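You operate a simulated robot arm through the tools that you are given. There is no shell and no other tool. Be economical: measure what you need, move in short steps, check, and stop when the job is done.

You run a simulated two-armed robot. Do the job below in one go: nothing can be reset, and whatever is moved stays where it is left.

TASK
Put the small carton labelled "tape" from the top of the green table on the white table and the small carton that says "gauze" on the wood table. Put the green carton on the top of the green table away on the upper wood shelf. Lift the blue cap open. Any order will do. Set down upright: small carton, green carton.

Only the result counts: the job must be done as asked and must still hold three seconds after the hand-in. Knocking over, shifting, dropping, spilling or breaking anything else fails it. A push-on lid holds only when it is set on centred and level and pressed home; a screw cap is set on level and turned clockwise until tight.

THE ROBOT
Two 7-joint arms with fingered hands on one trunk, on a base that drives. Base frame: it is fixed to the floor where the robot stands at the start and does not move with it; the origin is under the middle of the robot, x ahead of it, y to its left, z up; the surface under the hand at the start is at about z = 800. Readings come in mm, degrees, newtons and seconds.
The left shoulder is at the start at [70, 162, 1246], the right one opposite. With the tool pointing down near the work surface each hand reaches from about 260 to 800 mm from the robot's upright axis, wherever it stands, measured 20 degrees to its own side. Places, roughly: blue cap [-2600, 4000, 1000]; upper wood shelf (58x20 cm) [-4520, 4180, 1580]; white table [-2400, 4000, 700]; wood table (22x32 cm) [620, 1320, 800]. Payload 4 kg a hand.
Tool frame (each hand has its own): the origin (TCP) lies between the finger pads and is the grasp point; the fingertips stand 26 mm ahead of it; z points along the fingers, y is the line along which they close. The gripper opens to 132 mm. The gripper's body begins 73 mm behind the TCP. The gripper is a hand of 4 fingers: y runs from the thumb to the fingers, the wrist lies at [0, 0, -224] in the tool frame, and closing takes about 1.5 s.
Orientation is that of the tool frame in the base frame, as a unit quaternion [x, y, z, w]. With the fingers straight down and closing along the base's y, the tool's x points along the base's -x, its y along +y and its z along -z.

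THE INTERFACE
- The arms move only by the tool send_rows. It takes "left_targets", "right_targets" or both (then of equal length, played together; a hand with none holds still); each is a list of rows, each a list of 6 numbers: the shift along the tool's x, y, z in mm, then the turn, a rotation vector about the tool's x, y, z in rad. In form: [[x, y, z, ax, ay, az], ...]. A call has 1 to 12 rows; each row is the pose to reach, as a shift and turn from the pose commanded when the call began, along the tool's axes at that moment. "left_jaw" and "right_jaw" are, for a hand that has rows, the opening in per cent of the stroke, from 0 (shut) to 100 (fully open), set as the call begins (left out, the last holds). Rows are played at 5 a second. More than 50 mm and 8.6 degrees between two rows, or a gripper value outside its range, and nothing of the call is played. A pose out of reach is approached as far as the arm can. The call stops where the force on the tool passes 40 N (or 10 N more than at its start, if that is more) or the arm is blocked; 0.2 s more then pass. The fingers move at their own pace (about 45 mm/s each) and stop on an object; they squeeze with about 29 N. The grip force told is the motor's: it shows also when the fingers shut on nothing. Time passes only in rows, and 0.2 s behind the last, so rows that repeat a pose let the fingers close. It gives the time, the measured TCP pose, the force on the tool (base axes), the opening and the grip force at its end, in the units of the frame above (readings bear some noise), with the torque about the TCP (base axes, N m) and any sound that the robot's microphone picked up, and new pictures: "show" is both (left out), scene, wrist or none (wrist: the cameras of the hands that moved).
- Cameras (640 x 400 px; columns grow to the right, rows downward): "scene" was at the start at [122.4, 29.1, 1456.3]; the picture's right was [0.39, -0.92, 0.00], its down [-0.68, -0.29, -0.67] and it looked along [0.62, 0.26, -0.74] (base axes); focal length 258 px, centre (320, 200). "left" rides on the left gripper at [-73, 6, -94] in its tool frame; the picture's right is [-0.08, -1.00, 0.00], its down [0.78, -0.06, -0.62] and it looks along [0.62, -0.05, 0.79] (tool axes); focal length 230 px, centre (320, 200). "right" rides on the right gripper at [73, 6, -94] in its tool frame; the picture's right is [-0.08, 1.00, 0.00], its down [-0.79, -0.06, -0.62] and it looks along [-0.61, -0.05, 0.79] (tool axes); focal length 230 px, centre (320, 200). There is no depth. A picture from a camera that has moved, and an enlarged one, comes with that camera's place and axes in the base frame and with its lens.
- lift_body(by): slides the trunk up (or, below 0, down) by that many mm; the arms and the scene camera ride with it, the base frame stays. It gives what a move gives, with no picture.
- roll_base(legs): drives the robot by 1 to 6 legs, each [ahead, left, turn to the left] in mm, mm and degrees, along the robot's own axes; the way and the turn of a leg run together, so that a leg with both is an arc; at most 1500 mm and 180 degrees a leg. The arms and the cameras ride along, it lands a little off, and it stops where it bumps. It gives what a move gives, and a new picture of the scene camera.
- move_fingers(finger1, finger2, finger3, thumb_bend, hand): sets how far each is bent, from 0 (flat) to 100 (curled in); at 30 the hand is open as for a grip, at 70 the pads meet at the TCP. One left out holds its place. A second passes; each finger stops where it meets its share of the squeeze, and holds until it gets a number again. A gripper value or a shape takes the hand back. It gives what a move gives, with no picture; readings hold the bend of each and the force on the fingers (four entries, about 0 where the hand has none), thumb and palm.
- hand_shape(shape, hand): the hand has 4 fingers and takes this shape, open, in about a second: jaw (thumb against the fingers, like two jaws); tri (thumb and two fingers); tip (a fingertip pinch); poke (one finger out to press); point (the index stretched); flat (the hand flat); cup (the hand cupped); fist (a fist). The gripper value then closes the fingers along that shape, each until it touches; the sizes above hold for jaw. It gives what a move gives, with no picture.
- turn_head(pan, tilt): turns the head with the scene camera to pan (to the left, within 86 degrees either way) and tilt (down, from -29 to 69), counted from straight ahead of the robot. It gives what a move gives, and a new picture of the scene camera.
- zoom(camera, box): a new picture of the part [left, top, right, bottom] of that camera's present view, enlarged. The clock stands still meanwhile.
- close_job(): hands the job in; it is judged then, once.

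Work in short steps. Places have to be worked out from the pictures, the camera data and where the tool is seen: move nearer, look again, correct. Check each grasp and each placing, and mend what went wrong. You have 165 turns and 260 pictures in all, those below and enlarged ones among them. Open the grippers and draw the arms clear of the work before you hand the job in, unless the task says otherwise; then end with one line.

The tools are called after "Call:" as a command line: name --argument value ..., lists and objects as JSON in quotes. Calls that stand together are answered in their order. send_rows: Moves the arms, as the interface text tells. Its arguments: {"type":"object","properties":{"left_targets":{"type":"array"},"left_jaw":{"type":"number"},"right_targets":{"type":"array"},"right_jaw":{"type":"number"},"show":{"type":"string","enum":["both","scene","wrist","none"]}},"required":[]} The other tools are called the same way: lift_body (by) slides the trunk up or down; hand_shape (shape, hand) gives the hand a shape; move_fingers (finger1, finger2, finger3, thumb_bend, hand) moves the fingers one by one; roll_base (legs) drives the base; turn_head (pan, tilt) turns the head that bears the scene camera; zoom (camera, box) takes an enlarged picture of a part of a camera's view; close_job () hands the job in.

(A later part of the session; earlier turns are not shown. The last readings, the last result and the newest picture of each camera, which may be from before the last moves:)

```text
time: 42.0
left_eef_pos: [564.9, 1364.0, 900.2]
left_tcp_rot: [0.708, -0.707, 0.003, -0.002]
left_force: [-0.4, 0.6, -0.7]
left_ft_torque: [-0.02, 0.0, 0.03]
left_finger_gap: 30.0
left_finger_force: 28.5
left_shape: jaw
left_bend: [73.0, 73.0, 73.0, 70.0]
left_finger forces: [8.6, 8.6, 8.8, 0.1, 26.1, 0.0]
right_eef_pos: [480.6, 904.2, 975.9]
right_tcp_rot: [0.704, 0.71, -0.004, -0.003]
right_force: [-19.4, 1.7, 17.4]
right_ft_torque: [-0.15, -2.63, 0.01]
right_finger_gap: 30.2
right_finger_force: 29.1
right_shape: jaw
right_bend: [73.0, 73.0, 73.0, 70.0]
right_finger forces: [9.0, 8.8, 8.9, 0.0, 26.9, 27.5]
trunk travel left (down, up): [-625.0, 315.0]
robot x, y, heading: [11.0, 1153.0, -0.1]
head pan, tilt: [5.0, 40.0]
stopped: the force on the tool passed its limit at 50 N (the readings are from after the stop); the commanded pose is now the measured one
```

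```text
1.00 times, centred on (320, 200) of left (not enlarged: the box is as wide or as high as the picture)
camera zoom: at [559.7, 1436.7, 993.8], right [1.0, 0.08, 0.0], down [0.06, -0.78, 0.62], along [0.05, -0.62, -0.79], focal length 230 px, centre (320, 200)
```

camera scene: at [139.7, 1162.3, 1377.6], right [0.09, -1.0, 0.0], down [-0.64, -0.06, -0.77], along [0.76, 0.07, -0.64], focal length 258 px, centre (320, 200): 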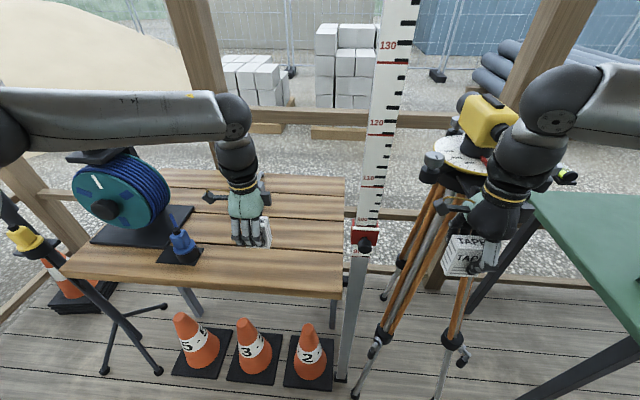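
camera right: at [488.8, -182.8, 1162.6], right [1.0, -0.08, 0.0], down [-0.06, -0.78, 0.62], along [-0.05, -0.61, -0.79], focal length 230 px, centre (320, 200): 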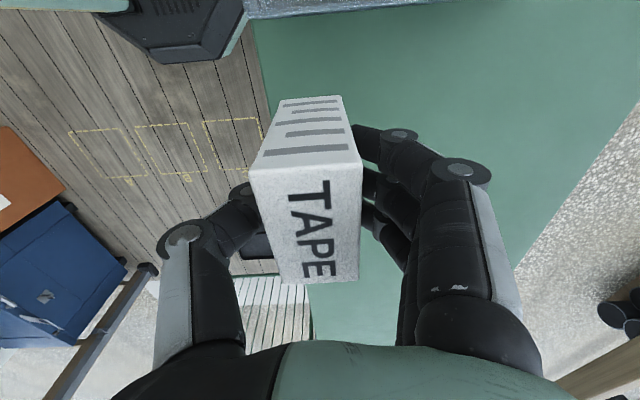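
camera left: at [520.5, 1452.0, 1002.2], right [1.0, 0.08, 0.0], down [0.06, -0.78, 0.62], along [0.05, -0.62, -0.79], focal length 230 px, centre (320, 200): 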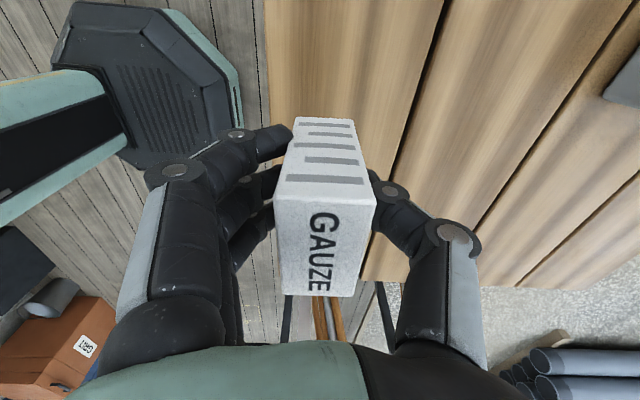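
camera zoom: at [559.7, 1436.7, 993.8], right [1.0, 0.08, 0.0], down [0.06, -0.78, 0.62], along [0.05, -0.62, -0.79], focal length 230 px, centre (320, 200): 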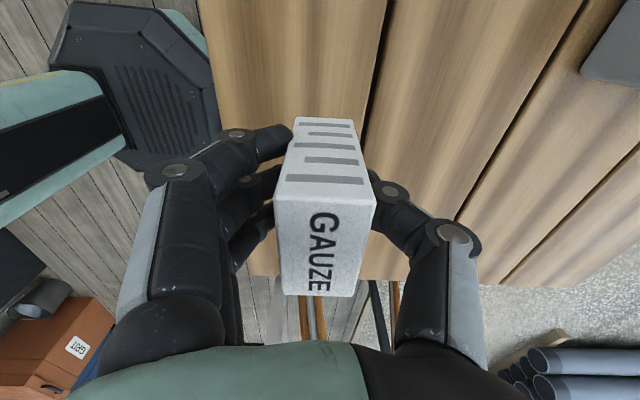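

The right hand bumped something, probably the tripod head. I draw the right hand straight back and up, then look.

Call:
send_rows --right_targets '[[0, -6, -6, 0, 0, 0], [0, -20, -12, 0, 0, 0], [0, -45, -16, 0, 0, 0], [0, -80, -20, 0, 0, 0], [0, -80, -20, 0, 0, 0]]' --show "both"

```text
time: 43.2
left_eef_pos: [568.4, 1362.7, 898.4]
left_tcp_rot: [-0.707, 0.707, 0.0, -0.001]
left_force: [0.5, 0.2, 0.4]
left_ft_torque: [-0.02, 0.01, -0.01]
left_finger_gap: 30.0
left_finger_force: 29.3
left_shape: jaw
left_bend: [73.0, 73.0, 73.0, 70.0]
left_finger forces: [8.7, 8.6, 8.8, 0.1, 26.1, 0.0]
right_eef_pos: [404.6, 902.7, 994.4]
right_tcp_rot: [0.704, 0.71, -0.005, -0.005]
right_force: [-0.6, -0.2, -0.2]
right_ft_torque: [-0.02, 0.02, 0.0]
right_finger_gap: 30.0
right_finger_force: 29.1
right_shape: jaw
right_bend: [73.0, 73.0, 73.0, 70.0]
right_finger forces: [9.0, 9.0, 8.9, 0.0, 26.7, 0.0]
trunk travel left (down, up): [-625.0, 315.0]
robot x, y, heading: [13.2, 1155.3, -0.1]
head pan, tilt: [5.0, 40.0]
camera scene: at [143.8, 1161.8, 1367.2], right [0.09, -1.0, 0.0], down [-0.64, -0.06, -0.77], along [0.76, 0.07, -0.64], focal length 258 px, centre (320, 200)
camera right: at [411.3, 975.0, 1087.4], right [1.0, -0.07, -0.02], down [-0.04, -0.79, 0.62], along [-0.05, -0.62, -0.79], focal length 230 px, centre (320, 200)
```

scene: 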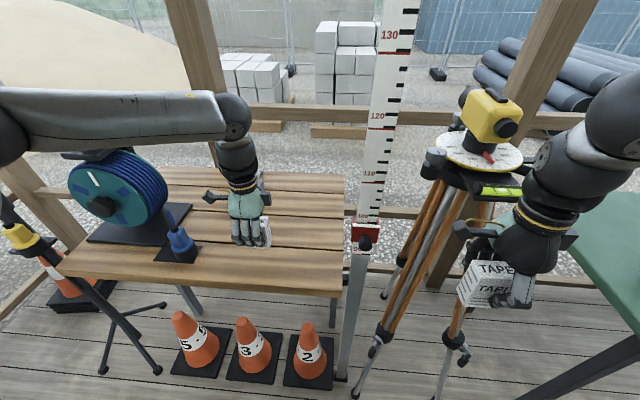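
right: 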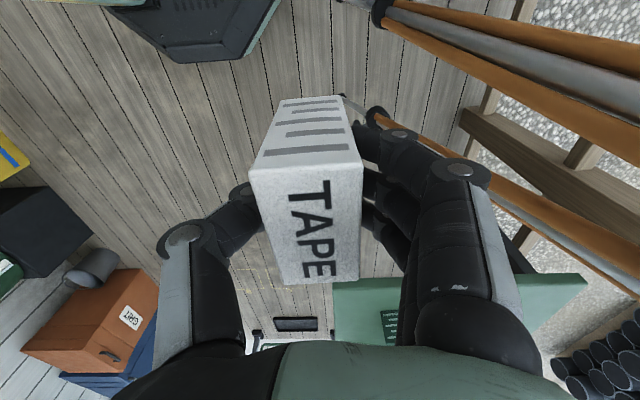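

The tripod's feet and head reproject to the same places as before, so it was not displaced. The right hand is now clear at x≈404. The gauze carton is over the table at (568, 1363), so I lower the trunk towards contact.

Call:
lift_body --by -45

```text
time: 44.1
left_eef_pos: [567.6, 1361.8, 854.4]
left_tcp_rot: [0.707, -0.707, 0.001, 0.0]
left_force: [0.4, -0.4, 0.0]
left_ft_torque: [0.02, 0.02, 0.01]
left_finger_gap: 30.1
left_finger_force: 28.8
left_shape: jaw
left_bend: [73.0, 73.0, 73.0, 70.0]
left_finger forces: [8.6, 8.7, 8.8, 0.1, 26.1, 0.1]
right_eef_pos: [404.2, 902.4, 949.1]
right_tcp_rot: [0.704, 0.71, -0.005, -0.005]
right_force: [0.3, 1.0, -0.2]
right_ft_torque: [0.02, -0.03, -0.02]
right_finger_gap: 30.1
right_finger_force: 28.9
right_shape: jaw
right_bend: [73.0, 73.0, 73.0, 70.0]
right_finger forces: [9.0, 8.9, 8.7, 0.1, 26.8, 0.0]
trunk travel left (down, up): [-580.0, 360.0]
robot x, y, heading: [13.8, 1157.3, 0.1]
head pan, tilt: [5.0, 40.0]
```

No contact yet. I ease down a few mm more and watch the force.

Call:
lift_body --by -5

Call:
zoom --camera "scene" --box '[190, 180, 310, 270]'

```text
time: 44.7
left_eef_pos: [568.2, 1361.9, 847.6]
left_tcp_rot: [0.707, -0.707, 0.001, 0.0]
left_force: [0.6, -0.1, 0.5]
left_ft_torque: [-0.04, 0.0, -0.02]
left_finger_gap: 30.3
left_finger_force: 29.3
left_shape: jaw
left_bend: [73.0, 73.0, 73.0, 70.0]
left_finger forces: [8.6, 8.9, 8.9, 0.0, 26.7, 0.0]
right_eef_pos: [403.9, 902.7, 943.7]
right_tcp_rot: [0.704, 0.711, -0.006, -0.005]
right_force: [-0.5, -0.2, -0.1]
right_ft_torque: [-0.03, 0.02, -0.02]
right_finger_gap: 30.2
right_finger_force: 28.6
right_shape: jaw
right_bend: [73.0, 73.0, 73.0, 70.0]
right_finger forces: [9.0, 8.9, 8.9, 0.0, 26.8, 0.0]
trunk travel left (down, up): [-575.0, 365.0]
robot x, y, heading: [11.5, 1156.3, -0.2]
head pan, tilt: [5.0, 40.0]
```

```text
4.44 times, centred on (250, 225) of scene
camera zoom: at [142.8, 1161.5, 1317.4], right [0.09, -1.0, 0.0], down [-0.64, -0.06, -0.77], along [0.76, 0.07, -0.64], focal length 1145 px, centre (631, 89)
```

zoom: 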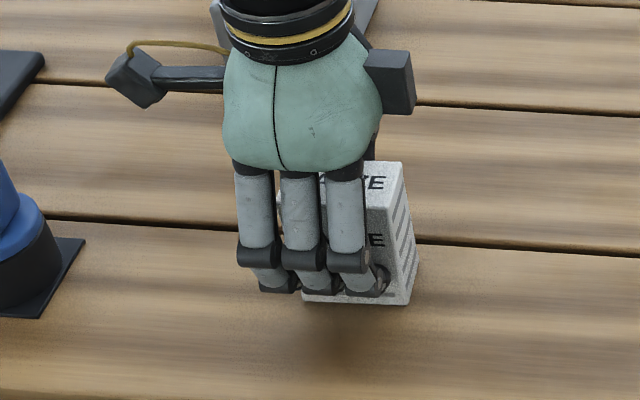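

The carton is very near the surface. I lower a few mm more to feel contact.

Call:
lift_body --by -4

```text
time: 45.2
left_eef_pos: [568.5, 1362.7, 847.8]
left_tcp_rot: [0.708, -0.706, 0.003, 0.0]
left_force: [2.4, 3.4, 21.8]
left_ft_torque: [0.04, 0.09, -0.01]
left_finger_gap: 30.5
left_finger_force: 29.0
left_shape: jaw
left_bend: [74.0, 74.0, 73.0, 70.0]
left_finger forces: [10.0, 10.4, 10.7, 0.0, 32.5, 0.0]
right_eef_pos: [402.9, 901.9, 939.2]
right_tcp_rot: [0.704, 0.71, -0.006, -0.004]
right_force: [0.0, 0.3, 0.1]
right_ft_torque: [-0.02, -0.01, 0.03]
right_finger_gap: 30.4
right_finger_force: 29.0
right_shape: jaw
right_bend: [73.0, 73.0, 73.0, 70.0]
right_finger forces: [9.0, 9.0, 8.9, 0.0, 26.8, 0.0]
trunk travel left (down, up): [-571.0, 369.0]
robot x, y, heading: [11.3, 1159.5, -0.4]
head pan, tilt: [5.0, 40.0]
```

The carton presses on the table with 22 N. I relieve 3 mm, open the left hand, then rise.

Call:
send_rows --left_targets '[[0, 0, -3, 0, 0, 0], [0, 0, -3, 0, 0, 0], [0, 0, -3, 0, 0, 0], [0, 0, -3, 0, 0, 0], [0, 0, -3, 0, 0, 0], [0, 0, -3, 0, 0, 0], [0, 0, -35, 0, 0, 0], [0, 0, -70, 0, 0, 0], [0, 0, -110, 0, 0, 0], [0, 0, -150, 0, 0, 0], [0, 0, -150, 0, 0, 0]]' --left_jaw 75 --show "both"

```text
time: 47.6
left_eef_pos: [551.4, 1377.0, 984.1]
left_tcp_rot: [-0.706, 0.708, -0.003, 0.0]
left_force: [-0.9, 0.4, 0.2]
left_ft_torque: [-0.02, -0.01, 0.0]
left_finger_gap: 98.7
left_finger_force: 0.0
left_shape: jaw
left_bend: [64.0, 64.0, 64.0, 60.0]
left_finger forces: [0.0, 0.1, 0.0, 0.0, 0.0, 0.1]
left hand out of reach, approached as far as the arm can: row 9, 10, 11
right_eef_pos: [404.0, 902.2, 938.6]
right_tcp_rot: [0.704, 0.71, -0.006, -0.005]
right_force: [-0.7, 0.6, -0.9]
right_ft_torque: [-0.01, 0.01, -0.04]
right_finger_gap: 30.0
right_finger_force: 28.9
right_shape: jaw
right_bend: [73.0, 73.0, 73.0, 70.0]
right_finger forces: [9.0, 8.9, 9.0, 0.0, 26.9, 0.0]
trunk travel left (down, up): [-571.0, 369.0]
robot x, y, heading: [8.4, 1161.6, -0.2]
head pan, tilt: [5.0, 40.0]
camera scene: at [144.1, 1161.7, 1313.2], right [0.09, -1.0, 0.0], down [-0.64, -0.06, -0.77], along [0.76, 0.07, -0.64], focal length 258 px, centre (320, 200)
camera left: at [545.9, 1451.5, 1076.8], right [1.0, 0.08, 0.0], down [0.06, -0.78, 0.62], along [0.05, -0.62, -0.78], focal length 230 px, centre (320, 200)
```

scene: 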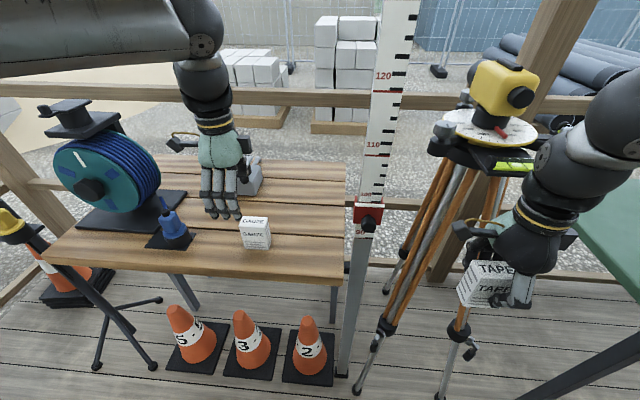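
left: 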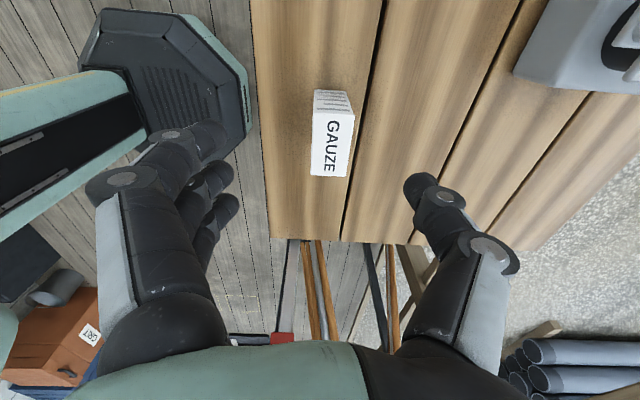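

The gauze carton stands upright on the wood table. Before driving off I raise the right hand 200 and draw it in 50, so it will later clear the toolbox.

Call:
send_rows --right_targets '[[0, -10, -40, 0, 0, 0], [0, -20, -80, 0, 0, 0], [0, -30, -120, 0, 0, 0], [0, -40, -160, 0, 0, 0], [0, -50, -200, 0, 0, 0], [0, -50, -200, 0, 0, 0]]' --show "none"

Call:
lift_body --by 100

Call:
roll_base --legs '[[-330, 0, 0], [0, -1000, 0]]'

Call:
turn_head --pan 10 --tilt 40

```text
time: 49.0
left_eef_pos: [549.1, 1375.1, 983.8]
left_tcp_rot: [-0.707, 0.708, -0.002, 0.0]
left_force: [-0.7, -0.1, -0.1]
left_ft_torque: [-0.02, -0.02, -0.02]
left_finger_gap: 98.6
left_finger_force: 0.1
left_shape: jaw
left_bend: [64.0, 64.0, 64.0, 60.0]
left_finger forces: [0.1, 0.0, 0.1, 0.1, 0.0, 0.0]
right_eef_pos: [372.9, 921.0, 1117.5]
right_tcp_rot: [0.704, 0.711, -0.004, -0.005]
right_force: [0.1, 0.0, -0.1]
right_ft_torque: [0.0, -0.02, 0.0]
right_finger_gap: 30.2
right_finger_force: 29.2
right_shape: jaw
right_bend: [73.0, 73.0, 73.0, 70.0]
right_finger forces: [8.9, 8.6, 8.6, 0.0, 26.2, 0.0]
right hand out of reach, approached as far as the arm can: row 4, 5, 6
trunk travel left (down, up): [-571.0, 369.0]
robot x, y, heading: [8.7, 1156.6, -0.1]
head pan, tilt: [5.0, 40.0]
```

```text
time: 50.3
left_eef_pos: [550.9, 1377.4, 1084.7]
left_tcp_rot: [0.707, -0.707, 0.005, 0.001]
left_force: [-0.4, 0.3, 0.6]
left_ft_torque: [0.03, 0.0, 0.01]
left_finger_gap: 98.9
left_finger_force: 0.0
left_shape: jaw
left_bend: [64.0, 64.0, 64.0, 60.0]
left_finger forces: [0.0, 0.1, 0.0, 0.1, 0.0, 0.0]
right_eef_pos: [374.3, 922.0, 1217.1]
right_tcp_rot: [0.704, 0.711, -0.005, -0.006]
right_force: [-0.3, -0.4, -1.3]
right_ft_torque: [0.02, 0.02, -0.01]
right_finger_gap: 30.4
right_finger_force: 29.0
right_shape: jaw
right_bend: [73.0, 73.0, 73.0, 70.0]
right_finger forces: [8.9, 8.7, 8.7, 0.1, 26.3, 0.0]
trunk travel left (down, up): [-671.0, 269.0]
robot x, y, heading: [7.7, 1155.3, -0.1]
head pan, tilt: [5.0, 40.0]
```

```text
time: 57.3
left_eef_pos: [223.9, 380.8, 1083.3]
left_tcp_rot: [0.709, -0.705, 0.004, 0.0]
left_force: [0.0, -1.2, -0.2]
left_ft_torque: [0.0, 0.0, 0.0]
left_finger_gap: 98.8
left_finger_force: 0.0
left_shape: jaw
left_bend: [64.0, 64.0, 64.0, 60.0]
left_finger forces: [0.1, 0.1, 0.1, 0.0, 0.0, 0.1]
right_eef_pos: [47.7, -74.7, 1216.6]
right_tcp_rot: [0.703, 0.711, -0.005, -0.005]
right_force: [-0.1, -0.5, -0.6]
right_ft_torque: [0.0, 0.0, 0.0]
right_finger_gap: 30.0
right_finger_force: 29.4
right_shape: jaw
right_bend: [73.0, 73.0, 73.0, 70.0]
right_finger forces: [8.9, 8.7, 8.7, 0.0, 26.3, 0.0]
trunk travel left (down, up): [-671.0, 269.0]
robot x, y, heading: [-320.3, 156.6, 0.2]
head pan, tilt: [5.0, 40.0]
camera scene: at [-183.3, 163.8, 1413.3], right [0.09, -1.0, 0.0], down [-0.64, -0.06, -0.77], along [0.76, 0.07, -0.64], focal length 258 px, centre (320, 200)
```

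scene: 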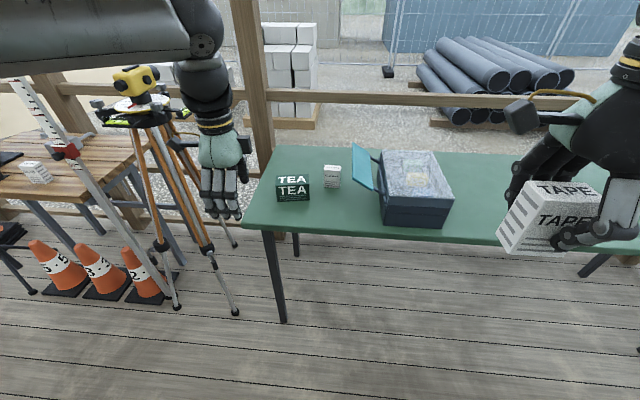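

```text
time: 57.9
left_eef_pos: [223.0, 380.9, 1083.9]
left_tcp_rot: [0.709, -0.705, 0.004, -0.001]
left_force: [0.5, 0.8, 0.4]
left_ft_torque: [-0.02, -0.03, -0.03]
left_finger_gap: 99.0
left_finger_force: 0.0
left_shape: jaw
left_bend: [64.0, 64.0, 64.0, 60.0]
left_finger forces: [0.1, 0.0, 0.0, 0.1, 0.1, 0.1]
right_eef_pos: [48.4, -74.9, 1217.5]
right_tcp_rot: [0.703, 0.711, -0.005, -0.004]
right_force: [-0.1, -0.3, -0.4]
right_ft_torque: [-0.02, 0.01, 0.02]
right_finger_gap: 30.0
right_finger_force: 29.0
right_shape: jaw
right_bend: [73.0, 73.0, 73.0, 70.0]
right_finger forces: [8.9, 8.7, 8.7, 0.0, 26.3, 0.1]
trunk travel left (down, up): [-671.0, 269.0]
robot x, y, heading: [-313.2, 159.0, 0.2]
head pan, tilt: [10.0, 40.0]
camera scene: at [-184.2, 170.5, 1413.3], right [0.18, -0.98, 0.0], down [-0.63, -0.11, -0.77], along [0.75, 0.14, -0.64], focal length 258 px, centre (320, 200)
```

scene: 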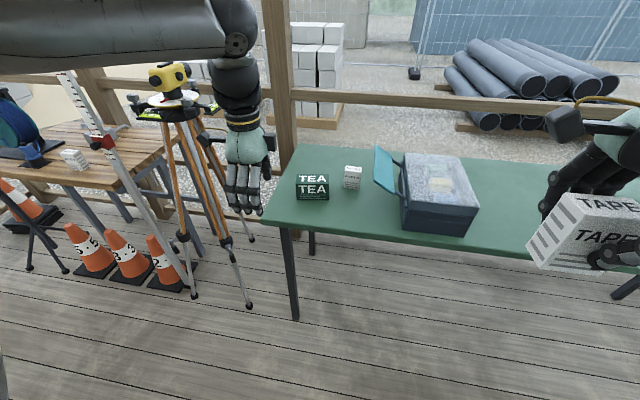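

The tripod, staff and gauze carton are all in place. I drive so that the left hand comes over the TEA carton at about (565, 330).

Call:
roll_base --legs '[[335, -50, 0]]'

Call:
zoom --camera "left" --box '[0, 0, 640, 400]'

```text
time: 60.1
left_eef_pos: [556.2, 333.3, 1084.2]
left_tcp_rot: [0.709, -0.705, 0.005, 0.001]
left_force: [-0.3, 0.2, 0.3]
left_ft_torque: [0.0, -0.03, -0.02]
left_finger_gap: 98.4
left_finger_force: 0.0
left_shape: jaw
left_bend: [64.0, 64.0, 64.0, 60.0]
left_finger forces: [0.0, 0.0, 0.0, 0.0, 0.0, 0.1]
right_eef_pos: [381.0, -124.1, 1217.6]
right_tcp_rot: [0.702, 0.712, -0.005, -0.004]
right_force: [0.3, -1.1, -0.3]
right_ft_torque: [-0.04, 0.0, -0.03]
right_finger_gap: 30.1
right_finger_force: 29.5
right_shape: jaw
right_bend: [73.0, 73.0, 73.0, 70.0]
right_finger forces: [8.9, 8.7, 8.7, 0.0, 26.4, 0.1]
trunk travel left (down, up): [-671.0, 269.0]
robot x, y, heading: [13.6, 109.5, 0.3]
head pan, tilt: [10.0, 40.0]
camera scene: at [148.9, 121.9, 1413.5], right [0.18, -0.98, 0.0], down [-0.63, -0.11, -0.77], along [0.75, 0.14, -0.64], focal length 258 px, centre (320, 200)
```

scene: 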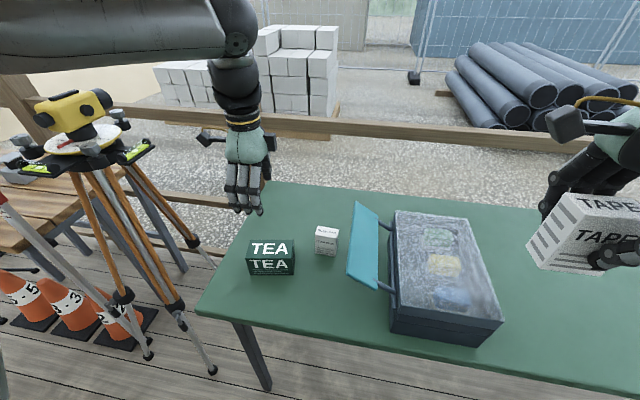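

```text
1.00 times, centred on (320, 200) of left (not enlarged: the box is as wide or as high as the picture)
camera zoom: at [550.6, 406.6, 1177.7], right [1.0, 0.08, 0.01], down [0.06, -0.78, 0.62], along [0.06, -0.62, -0.78], focal length 230 px, centre (320, 200)
```

zoom: 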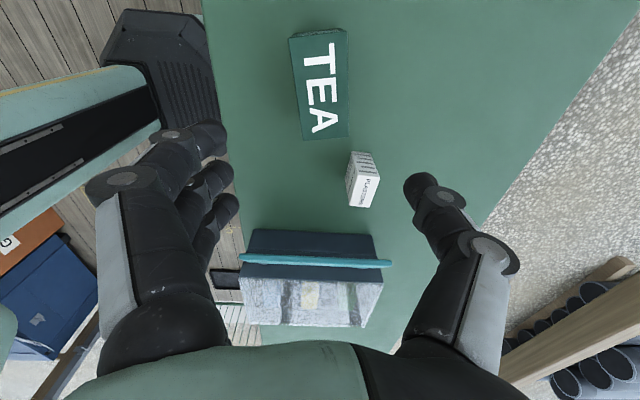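

TEA's centre is at about (562, 334), yawed 10°. I lower the trunk 140, then yaw the tool and shift.

Call:
lift_body --by -140

Call:
send_rows --left_targets '[[0, -3, 0, 0, 0, -0.09], [-1, -6, 0, 0, 0, -0.17], [-1, -6, 0, 0, 0, -0.17]]' --left_jaw 90 --show "wrist"

```text
time: 61.8
left_eef_pos: [557.3, 332.6, 944.3]
left_tcp_rot: [0.709, -0.705, 0.004, 0.001]
left_force: [0.7, 0.3, -0.4]
left_ft_torque: [0.02, 0.04, -0.01]
left_finger_gap: 98.7
left_finger_force: 0.1
left_shape: jaw
left_bend: [64.0, 64.0, 64.0, 60.0]
left_finger forces: [0.0, 0.0, 0.0, 0.1, 0.0, 0.0]
right_eef_pos: [382.3, -124.2, 1076.9]
right_tcp_rot: [0.702, 0.712, -0.005, -0.004]
right_force: [0.7, 0.4, -0.2]
right_ft_torque: [0.01, 0.0, 0.0]
right_finger_gap: 30.1
right_finger_force: 28.9
right_shape: jaw
right_bend: [73.0, 73.0, 73.0, 70.0]
right_finger forces: [8.9, 8.6, 8.7, 0.0, 26.3, 0.1]
trunk travel left (down, up): [-531.0, 409.0]
robot x, y, heading: [16.1, 111.2, 0.2]
head pan, tilt: [10.0, 40.0]
```

```text
time: 62.6
left_eef_pos: [562.5, 334.5, 943.3]
left_tcp_rot: [0.766, -0.643, 0.007, 0.001]
left_force: [-0.7, -0.1, -0.3]
left_ft_torque: [0.0, -0.01, -0.01]
left_finger_gap: 118.7
left_finger_force: 0.0
left_shape: jaw
left_bend: [48.0, 48.0, 48.0, 44.0]
left_finger forces: [0.0, 0.0, 0.0, 0.0, 0.0, 0.0]
right_eef_pos: [381.7, -123.2, 1075.3]
right_tcp_rot: [0.703, 0.711, -0.005, -0.005]
right_force: [0.0, -0.4, -0.2]
right_ft_torque: [0.03, -0.02, 0.02]
right_finger_gap: 30.2
right_finger_force: 29.1
right_shape: jaw
right_bend: [73.0, 73.0, 73.0, 70.0]
right_finger forces: [8.8, 8.8, 8.8, 0.0, 26.4, 0.1]
trunk travel left (down, up): [-531.0, 409.0]
robot x, y, heading: [12.5, 109.4, 0.3]
head pan, tilt: [10.0, 40.0]
camera left: at [543.8, 406.6, 1036.1], right [0.97, 0.25, 0.01], down [0.19, -0.76, 0.63], along [0.16, -0.61, -0.78], focal length 230 px, centre (320, 200)
```

left: 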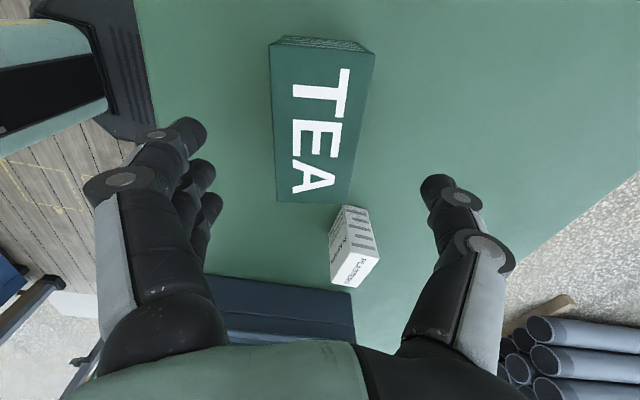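

Aligned. I descend to z≈846.

Call:
send_rows --left_targets '[[0, 0, 35, 0, 0, 0], [0, 0, 70, 0, 0, 0], [0, 0, 97, 0, 0, 0], [0, 0, 97, 0, 0, 0]]' --show "wrist"

```text
time: 63.6
left_eef_pos: [563.3, 332.0, 847.4]
left_tcp_rot: [0.767, -0.642, 0.005, 0.001]
left_force: [0.9, 0.3, -0.1]
left_ft_torque: [0.01, -0.02, 0.02]
left_finger_gap: 118.5
left_finger_force: 0.1
left_shape: jaw
left_bend: [48.0, 48.0, 48.0, 44.0]
left_finger forces: [0.1, 0.1, 0.1, 0.0, 0.1, 0.1]
right_eef_pos: [382.8, -124.4, 1076.9]
right_tcp_rot: [0.702, 0.712, -0.005, -0.005]
right_force: [0.9, 0.9, -0.4]
right_ft_torque: [0.0, 0.02, -0.01]
right_finger_gap: 30.0
right_finger_force: 29.6
right_shape: jaw
right_bend: [73.0, 73.0, 73.0, 70.0]
right_finger forces: [8.9, 8.7, 8.6, 0.1, 26.2, 0.1]
trunk travel left (down, up): [-531.0, 409.0]
robot x, y, heading: [20.8, 105.9, 0.5]
head pan, tilt: [10.0, 40.0]
camera left: at [545.0, 404.2, 940.4], right [0.97, 0.25, 0.0], down [0.19, -0.76, 0.62], along [0.16, -0.6, -0.78], focal length 230 px, centre (320, 200)
```

left: 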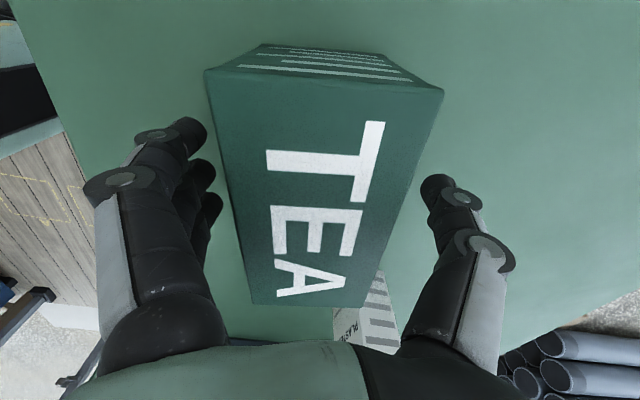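

Both finger rows straddle the carton. I close.

Call:
send_rows --left_targets '[[0, 0, 0, 0, 0, 0], [0, 0, 0, 0, 0, 0], [0, 0, 0, 0, 0, 0], [0, 0, 0, 0, 0, 0], [0, 0, 0, 0, 0, 0], [0, 0, 0, 0, 0, 0], [0, 0, 0, 0, 0, 0], [0, 0, 0, 0, 0, 0], [0, 0, -12, 0, 0, 0], [0, 0, -12, 0, 0, 0]]' --left_jaw 0 --show "wrist"

```text
time: 65.8
left_eef_pos: [563.9, 332.1, 859.2]
left_tcp_rot: [0.767, -0.642, 0.004, 0.001]
left_force: [-0.5, 0.1, -1.2]
left_ft_torque: [-0.03, -0.01, 0.03]
left_finger_gap: 59.1
left_finger_force: 29.2
left_shape: jaw
left_bend: [73.0, 73.0, 73.0, 70.0]
left_finger forces: [8.7, 8.9, 8.8, 0.0, 26.3, 0.0]
right_eef_pos: [382.9, -124.8, 1076.9]
right_tcp_rot: [0.702, 0.712, -0.005, -0.005]
right_force: [-0.7, -0.2, -0.2]
right_ft_torque: [0.02, 0.01, 0.02]
right_finger_gap: 30.1
right_finger_force: 29.1
right_shape: jaw
right_bend: [73.0, 73.0, 73.0, 70.0]
right_finger forces: [8.9, 8.7, 8.6, 0.0, 26.3, 0.0]
trunk travel left (down, up): [-531.0, 409.0]
robot x, y, heading: [18.4, 111.4, 0.3]
head pan, tilt: [10.0, 40.0]
camera left: at [545.2, 404.8, 952.3], right [0.97, 0.25, 0.0], down [0.19, -0.76, 0.62], along [0.16, -0.6, -0.78], focal length 230 px, centre (320, 200)
```

left: 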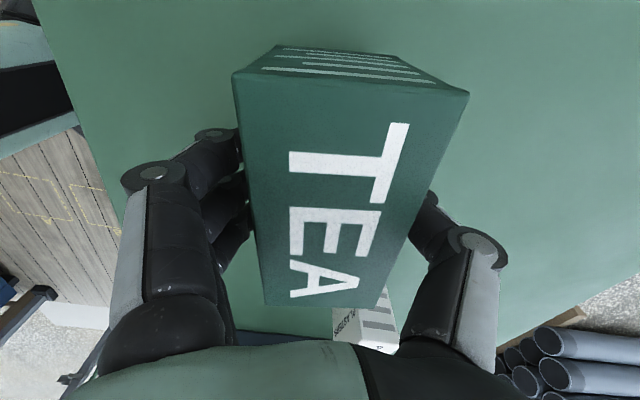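

TEA is held (gap 59 mm). I raise the trunk, back off, and turn the robot towards the doorway on the left to scout.

Call:
lift_body --by 200

Call:
roll_base --legs '[[-400, 0, 0], [0, 500, 0], [0, 0, 110]]'

```text
time: 68.0
left_eef_pos: [562.9, 331.5, 1058.3]
left_tcp_rot: [0.766, -0.642, 0.003, 0.001]
left_force: [0.2, 0.2, -1.8]
left_ft_torque: [-0.03, -0.02, 0.02]
left_finger_gap: 58.6
left_finger_force: 28.7
left_shape: jaw
left_bend: [73.0, 73.0, 73.0, 70.0]
left_finger forces: [8.7, 8.9, 8.8, 0.0, 26.5, 0.0]
right_eef_pos: [381.6, -123.2, 1276.3]
right_tcp_rot: [0.703, 0.712, -0.005, -0.004]
right_force: [0.2, -0.2, 0.4]
right_ft_torque: [0.01, -0.01, 0.0]
right_finger_gap: 30.2
right_finger_force: 29.3
right_shape: jaw
right_bend: [73.0, 73.0, 73.0, 70.0]
right_finger forces: [8.8, 8.7, 8.6, 0.0, 26.3, 0.1]
trunk travel left (down, up): [-731.0, 209.0]
robot x, y, heading: [14.5, 109.9, 0.3]
head pan, tilt: [10.0, 40.0]
```

```text
time: 77.6
left_eef_pos: [-776.4, 1045.1, 1059.1]
left_tcp_rot: [0.967, 0.254, 0.003, -0.003]
left_force: [0.6, -0.6, -1.5]
left_ft_torque: [-0.01, 0.0, 0.04]
left_finger_gap: 58.3
left_finger_force: 29.1
left_shape: jaw
left_bend: [73.0, 73.0, 73.0, 70.0]
left_finger forces: [8.5, 8.7, 8.8, 0.0, 25.9, 0.0]
right_eef_pos: [-285.9, 1026.0, 1276.9]
right_tcp_rot: [-0.175, 0.985, -0.007, 0.001]
right_force: [0.8, -0.9, -0.6]
right_ft_torque: [0.01, 0.02, -0.01]
right_finger_gap: 29.9
right_finger_force: 29.0
right_shape: jaw
right_bend: [73.0, 73.0, 73.0, 70.0]
right_finger forces: [8.7, 8.6, 8.6, 0.0, 25.9, 0.0]
trunk travel left (down, up): [-731.0, 209.0]
robot x, y, heading: [-383.5, 599.4, 109.3]
head pan, tilt: [10.0, 40.0]
camera scene: at [-443.5, 722.5, 1473.3], right [0.87, 0.49, 0.0], down [0.32, -0.56, -0.77], along [-0.38, 0.67, -0.64], focal length 258 px, centre (320, 200)
```

scene: 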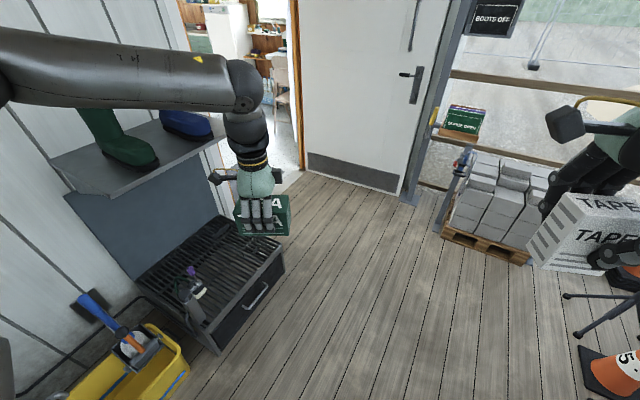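

There's a bench with a boot rack on the left and the doorway beyond it. I look with less tilt.

Call:
turn_head --pan 0 --tilt 20

Call:
turn_head --pan 25 --tilt 20

```text
time: 78.4
left_eef_pos: [-775.2, 1045.2, 1059.5]
left_tcp_rot: [0.967, 0.253, 0.003, -0.002]
left_force: [0.1, 0.2, -1.2]
left_ft_torque: [-0.01, 0.04, 0.01]
left_finger_gap: 58.4
left_finger_force: 28.9
left_shape: jaw
left_bend: [73.0, 73.0, 73.0, 70.0]
left_finger forces: [8.6, 8.7, 8.7, 0.1, 26.0, 0.1]
right_eef_pos: [-285.8, 1024.4, 1276.5]
right_tcp_rot: [-0.175, 0.985, -0.007, 0.001]
right_force: [0.4, -0.2, -0.7]
right_ft_torque: [-0.04, -0.03, 0.01]
right_finger_gap: 29.7
right_finger_force: 29.4
right_shape: jaw
right_bend: [73.0, 73.0, 73.0, 70.0]
right_finger forces: [8.7, 8.5, 8.7, 0.1, 25.9, 0.0]
trunk travel left (down, up): [-731.0, 209.0]
robot x, y, heading: [-383.4, 601.1, 109.2]
head pan, tilt: [0.0, 20.0]
camera scene: at [-432.9, 736.2, 1504.6], right [0.94, 0.33, 0.0], down [0.11, -0.32, -0.94], along [-0.31, 0.89, -0.34], focal length 258 px, centre (320, 200)
```

scene: 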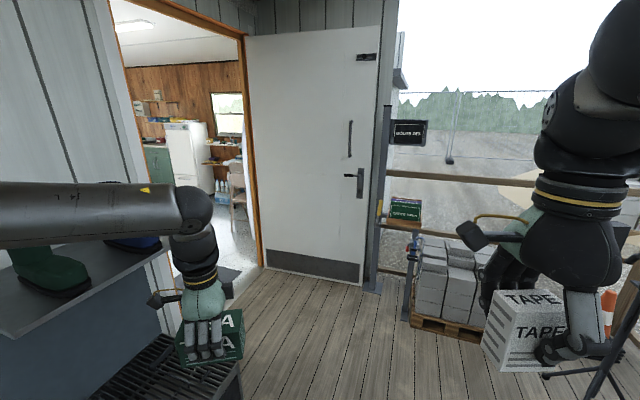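

```text
time: 79.3
left_eef_pos: [-775.7, 1044.6, 1059.1]
left_tcp_rot: [0.967, 0.253, 0.002, -0.002]
left_force: [0.0, 0.7, -1.1]
left_ft_torque: [-0.02, -0.01, -0.03]
left_finger_gap: 58.0
left_finger_force: 29.1
left_shape: jaw
left_bend: [73.0, 73.0, 73.0, 70.0]
left_finger forces: [8.5, 8.8, 8.7, 0.0, 25.9, 0.0]
right_eef_pos: [-285.1, 1024.7, 1277.3]
right_tcp_rot: [-0.174, 0.985, -0.007, 0.0]
right_force: [0.3, -0.2, -0.6]
right_ft_torque: [0.01, -0.01, 0.01]
right_finger_gap: 29.7
right_finger_force: 28.8
right_shape: jaw
right_bend: [73.0, 73.0, 73.0, 70.0]
right_finger forces: [8.6, 8.7, 8.6, 0.0, 25.9, 0.0]
trunk travel left (down, up): [-731.0, 209.0]
robot x, y, heading: [-383.0, 603.2, 109.5]
head pan, tilt: [25.0, 20.0]
camera scene: at [-466.9, 714.9, 1504.7], right [0.71, 0.7, 0.0], down [0.24, -0.24, -0.94], along [-0.66, 0.67, -0.34], focal length 258 px, centre (320, 200)
```

scene: 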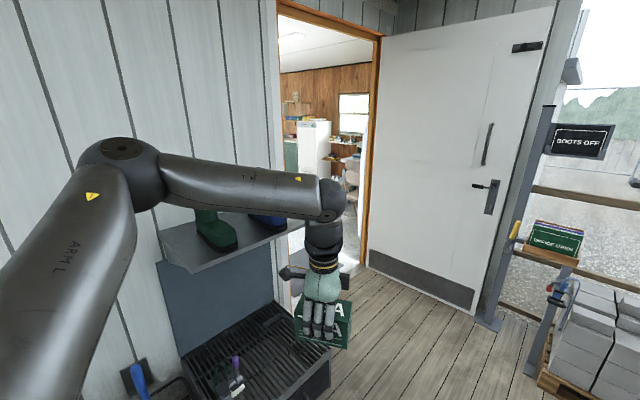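

The doorway is in the wall at about x≈-1740, y≈1680–2660, with the open door leaf along y≈2700. I drive to a spot in front of it, facing it, keeping clear of the bench and pallet.

Call:
roll_base --legs '[[700, -360, 0], [0, 0, 70.7], [350, -768, 0]]'

Call:
turn_head --pan 0 --tilt 25

```text
time: 90.7
left_eef_pos: [-1160.8, 1939.5, 1058.6]
left_tcp_rot: [0.65, 0.76, 0.002, -0.007]
left_force: [0.2, -0.2, -0.5]
left_ft_torque: [0.0, -0.01, 0.0]
left_finger_gap: 57.8
left_finger_force: 28.9
left_shape: jaw
left_bend: [73.0, 73.0, 73.0, 70.0]
left_finger forces: [8.5, 8.6, 8.6, 0.1, 25.7, 0.0]
right_eef_pos: [-971.4, 2390.2, 1279.4]
right_tcp_rot: [-0.705, 0.709, -0.001, 0.007]
right_force: [0.0, 0.6, -0.2]
right_ft_torque: [0.0, -0.01, 0.04]
right_finger_gap: 29.5
right_finger_force: 29.5
right_shape: jaw
right_bend: [73.0, 73.0, 73.0, 70.0]
right_finger forces: [8.6, 8.6, 8.6, 0.1, 25.8, 0.0]
trunk travel left (down, up): [-731.0, 209.0]
robot x, y, heading: [-611.4, 2159.5, 179.4]
head pan, tilt: [25.0, 20.0]
stopped in leg 3: the robot was blocked; the commanded pose is now the measured one
camera scene: at [-746.0, 2111.2, 1504.8], right [-0.41, 0.91, 0.01], down [0.31, 0.15, -0.94], along [-0.86, -0.38, -0.34], focal length 258 px, centre (320, 200)
```

scene: 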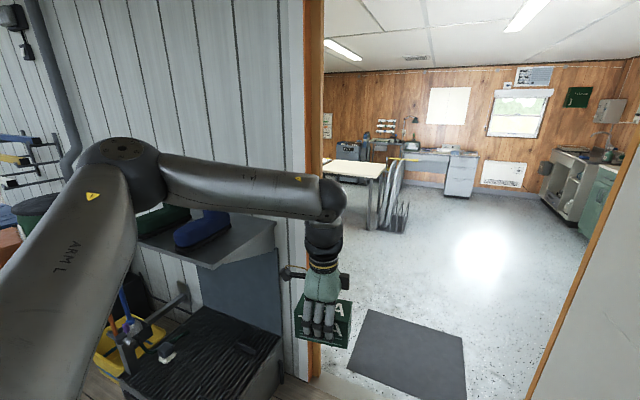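

```text
time: 91.6
left_eef_pos: [-1160.9, 1940.2, 1059.1]
left_tcp_rot: [0.65, 0.76, 0.003, -0.007]
left_force: [-0.5, -0.1, -1.2]
left_ft_torque: [0.01, 0.04, -0.01]
left_finger_gap: 57.8
left_finger_force: 28.5
left_shape: jaw
left_bend: [73.0, 73.0, 73.0, 70.0]
left_finger forces: [8.5, 8.5, 8.6, 0.0, 25.7, 0.1]
right_eef_pos: [-971.2, 2391.1, 1279.6]
right_tcp_rot: [-0.705, 0.709, -0.002, 0.007]
right_force: [0.4, 0.6, -0.5]
right_ft_torque: [-0.01, -0.01, 0.0]
right_finger_gap: 29.8
right_finger_force: 28.9
right_shape: jaw
right_bend: [73.0, 73.0, 73.0, 70.0]
right_finger forces: [8.7, 8.4, 8.6, 0.1, 25.7, 0.0]
trunk travel left (down, up): [-731.0, 209.0]
robot x, y, heading: [-610.4, 2160.4, 179.1]
head pan, tilt: [0.0, 25.0]
camera scene: at [-753.1, 2150.3, 1496.9], right [0.02, 1.0, 0.01], down [0.42, 0.0, -0.91], along [-0.91, 0.02, -0.42], focal length 258 px, centre (320, 200)
```

scene: 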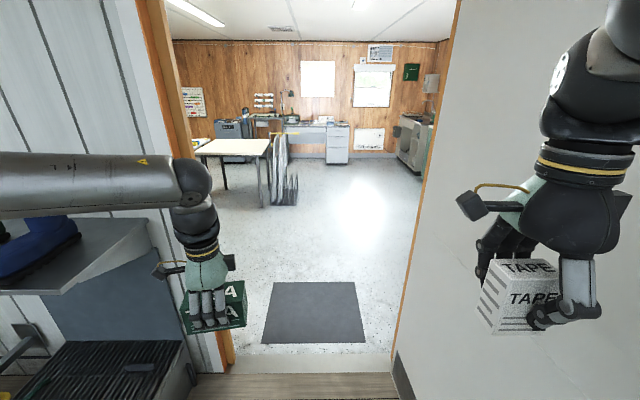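

The move was blocked near its end, perhaps by the right elbow against the door leaf. I look right.

Call:
turn_head --pan -75 --tilt 25

```text
time: 93.1
left_eef_pos: [-1161.3, 1940.3, 1059.7]
left_tcp_rot: [0.65, 0.76, 0.003, -0.007]
left_force: [1.0, -0.7, -1.6]
left_ft_torque: [0.0, -0.01, -0.04]
left_finger_gap: 57.8
left_finger_force: 29.3
left_shape: jaw
left_bend: [73.0, 73.0, 73.0, 70.0]
left_finger forces: [8.6, 8.6, 8.6, 0.0, 25.7, 0.0]
right_eef_pos: [-970.9, 2390.4, 1279.1]
right_tcp_rot: [-0.705, 0.709, -0.002, 0.007]
right_force: [0.9, -0.7, -0.1]
right_ft_torque: [0.0, 0.01, 0.0]
right_finger_gap: 29.6
right_finger_force: 29.3
right_shape: jaw
right_bend: [73.0, 73.0, 73.0, 70.0]
right_finger forces: [8.7, 8.5, 8.6, 0.1, 25.9, 0.0]
trunk travel left (down, up): [-731.0, 209.0]
robot x, y, heading: [-608.0, 2161.1, 179.3]
head pan, tilt: [-75.0, 25.0]
camera scene: at [-683.5, 2238.2, 1497.4], right [0.97, 0.24, 0.0], down [0.1, -0.4, -0.91], along [-0.22, 0.88, -0.42], focal length 258 px, centre (320, 200)
```

scene: 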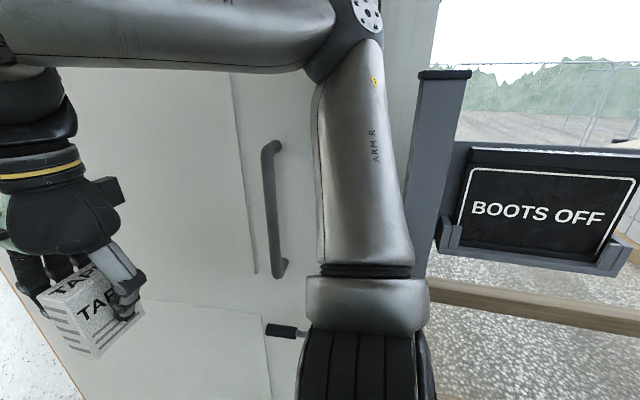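

The right elbow sits right at the door handle. I move left 150 mm to clear it, keeping x the same.

Call:
roll_base --legs '[[0, 150, 0]]'

```text
time: 94.5
left_eef_pos: [-1164.6, 1796.6, 1060.3]
left_tcp_rot: [0.65, 0.76, 0.0, -0.004]
left_force: [-0.3, 0.0, -1.6]
left_ft_torque: [0.0, -0.01, 0.03]
left_finger_gap: 57.9
left_finger_force: 29.5
left_shape: jaw
left_bend: [73.0, 73.0, 73.0, 70.0]
left_finger forces: [8.5, 8.6, 8.6, 0.0, 25.7, 0.0]
right_eef_pos: [-976.2, 2249.8, 1276.8]
right_tcp_rot: [-0.706, 0.709, -0.005, 0.005]
right_force: [-0.5, 0.1, -1.3]
right_ft_torque: [-0.02, -0.02, -0.02]
right_finger_gap: 29.9
right_finger_force: 28.7
right_shape: jaw
right_bend: [73.0, 73.0, 73.0, 70.0]
right_finger forces: [8.7, 8.5, 8.7, 0.1, 25.8, 0.0]
trunk travel left (down, up): [-731.0, 209.0]
robot x, y, heading: [-614.4, 2010.8, 179.0]
head pan, tilt: [-75.0, 25.0]
camera scene: at [-687.6, 2099.1, 1496.5], right [0.97, 0.24, 0.0], down [0.1, -0.41, -0.91], along [-0.22, 0.88, -0.42], focal length 258 px, centre (320, 200)
```

scene: 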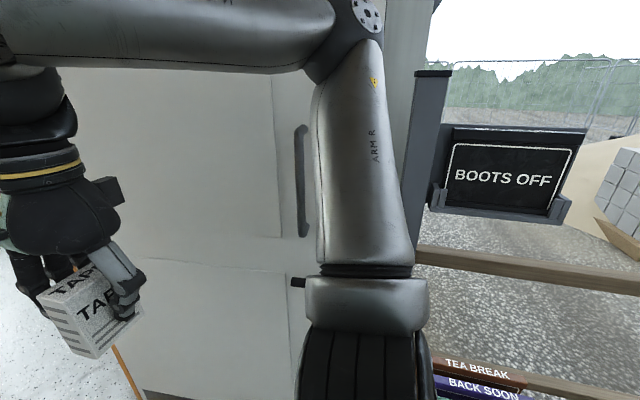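

Now I draw the left hand in towards the body by 130 mm, so I can pass the doorway sideways.

Call:
send_rows --left_targets '[[-5, 32, 0, 0, 0, 0], [-10, 64, 0, 0, 0, 0], [-15, 96, 0, 0, 0, 0], [-20, 128, 0, 0, 0, 0], [-20, 128, 0, 0, 0, 0]]' --show "none"

Call:
turn_head --pan 60 --tilt 35

```text
time: 95.7
left_eef_pos: [-1035.2, 1796.6, 1059.2]
left_tcp_rot: [0.649, 0.761, 0.001, -0.004]
left_force: [0.0, 0.5, -1.5]
left_ft_torque: [-0.02, 0.01, 0.03]
left_finger_gap: 57.9
left_finger_force: 28.4
left_shape: jaw
left_bend: [73.0, 73.0, 73.0, 70.0]
left_finger forces: [8.5, 8.7, 8.6, 0.1, 25.9, 0.0]
right_eef_pos: [-976.8, 2248.3, 1277.4]
right_tcp_rot: [-0.705, 0.709, -0.004, 0.006]
right_force: [0.9, 0.5, -0.2]
right_ft_torque: [-0.01, -0.04, 0.0]
right_finger_gap: 29.7
right_finger_force: 29.6
right_shape: jaw
right_bend: [73.0, 73.0, 73.0, 70.0]
right_finger forces: [8.7, 8.5, 8.6, 0.1, 25.9, 0.0]
trunk travel left (down, up): [-731.0, 209.0]
robot x, y, heading: [-615.5, 2007.3, 179.3]
head pan, tilt: [-75.0, 25.0]
```

```text
time: 97.8
left_eef_pos: [-1035.8, 1795.6, 1058.4]
left_tcp_rot: [0.649, 0.761, 0.001, -0.005]
left_force: [-0.4, 0.0, -0.8]
left_ft_torque: [0.06, 0.02, 0.0]
left_finger_gap: 58.0
left_finger_force: 28.8
left_shape: jaw
left_bend: [73.0, 73.0, 73.0, 70.0]
left_finger forces: [8.5, 8.7, 8.6, 0.0, 25.8, 0.0]
right_eef_pos: [-976.1, 2247.0, 1278.2]
right_tcp_rot: [-0.705, 0.709, -0.005, 0.005]
right_force: [0.8, -0.1, -1.0]
right_ft_torque: [-0.01, 0.01, -0.02]
right_finger_gap: 29.7
right_finger_force: 28.6
right_shape: jaw
right_bend: [73.0, 73.0, 73.0, 70.0]
right_finger forces: [8.7, 8.6, 8.6, 0.0, 25.9, 0.0]
trunk travel left (down, up): [-731.0, 209.0]
robot x, y, heading: [-614.6, 2010.5, 179.1]
head pan, tilt: [60.0, 35.0]
camera scene: at [-710.4, 1932.3, 1480.9], right [-0.86, 0.51, 0.0], down [0.29, 0.49, -0.82], along [-0.42, -0.7, -0.57], focal length 258 px, centre (320, 200)
```

scene: 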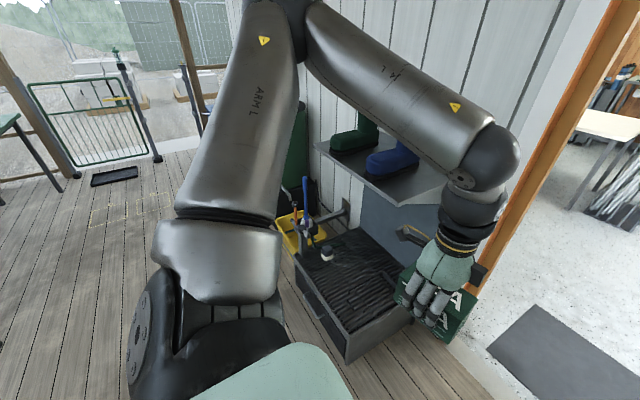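

The layout is clear. I turn to face +y, centre in the doorway (robot y≈2050), and check before passing.

Call:
roll_base --legs '[[0, 0, -89.2]]'

Call:
turn_head --pan 80 --tilt 35

```text
time: 102.0
left_eef_pos: [-829.6, 2428.8, 1059.4]
left_tcp_rot: [0.997, 0.081, 0.003, -0.003]
left_force: [0.6, -0.4, -1.1]
left_ft_torque: [0.0, 0.0, -0.05]
left_finger_gap: 57.6
left_finger_force: 29.2
left_shape: jaw
left_bend: [73.0, 73.0, 73.0, 70.0]
left_finger forces: [8.4, 8.5, 8.5, 0.0, 25.5, 0.1]
right_eef_pos: [-377.4, 2372.6, 1278.1]
right_tcp_rot: [0.0, 1.0, -0.007, 0.001]
right_force: [0.1, 0.1, -0.1]
right_ft_torque: [0.01, 0.0, 0.0]
right_finger_gap: 29.9
right_finger_force: 29.3
right_shape: jaw
right_bend: [73.0, 73.0, 73.0, 70.0]
right_finger forces: [8.6, 8.4, 8.5, 0.0, 25.4, 0.0]
trunk travel left (down, up): [-731.0, 209.0]
robot x, y, heading: [-609.2, 2007.4, 89.3]
head pan, tilt: [60.0, 35.0]
camera scene: at [-690.3, 2102.3, 1480.9], right [0.51, 0.86, 0.0], down [0.49, -0.29, -0.82], along [-0.71, 0.42, -0.57], focal length 258 px, centre (320, 200)
```

scene: 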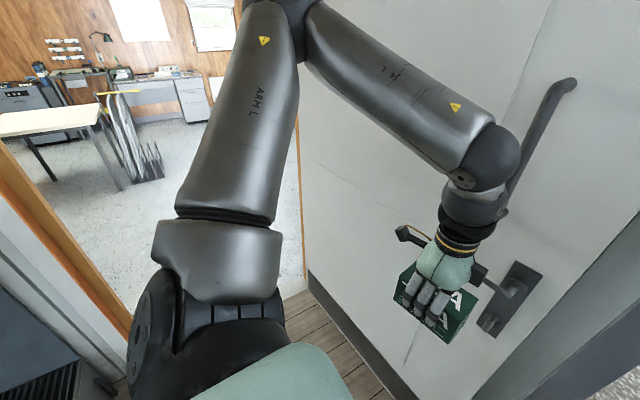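

```text
time: 102.9
left_eef_pos: [-829.0, 2428.8, 1058.2]
left_tcp_rot: [0.997, 0.082, 0.003, -0.004]
left_force: [0.6, -0.6, -0.6]
left_ft_torque: [-0.04, 0.01, 0.01]
left_finger_gap: 57.5
left_finger_force: 29.4
left_shape: jaw
left_bend: [73.0, 73.0, 73.0, 70.0]
left_finger forces: [8.5, 8.6, 8.6, 0.0, 25.4, 0.0]
right_eef_pos: [-377.8, 2372.3, 1276.4]
right_tcp_rot: [0.0, 1.0, -0.006, 0.001]
right_force: [0.1, -0.6, 0.1]
right_ft_torque: [-0.01, 0.01, -0.02]
right_finger_gap: 29.5
right_finger_force: 29.4
right_shape: jaw
right_bend: [73.0, 73.0, 73.0, 70.0]
right_finger forces: [8.6, 8.5, 8.5, 0.1, 25.5, 0.0]
trunk travel left (down, up): [-731.0, 209.0]
robot x, y, heading: [-614.7, 2007.5, 89.3]
head pan, tilt: [80.0, 35.0]
camera scene: at [-700.8, 2073.8, 1480.9], right [0.18, 0.98, 0.0], down [0.56, -0.11, -0.82], along [-0.81, 0.15, -0.57], focal length 258 px, centre (320, 200)
```

scene: 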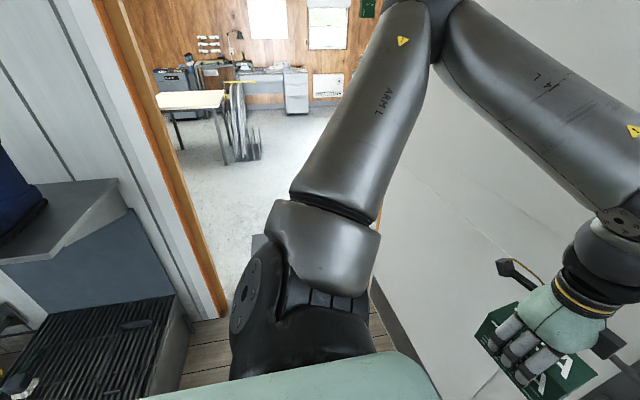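

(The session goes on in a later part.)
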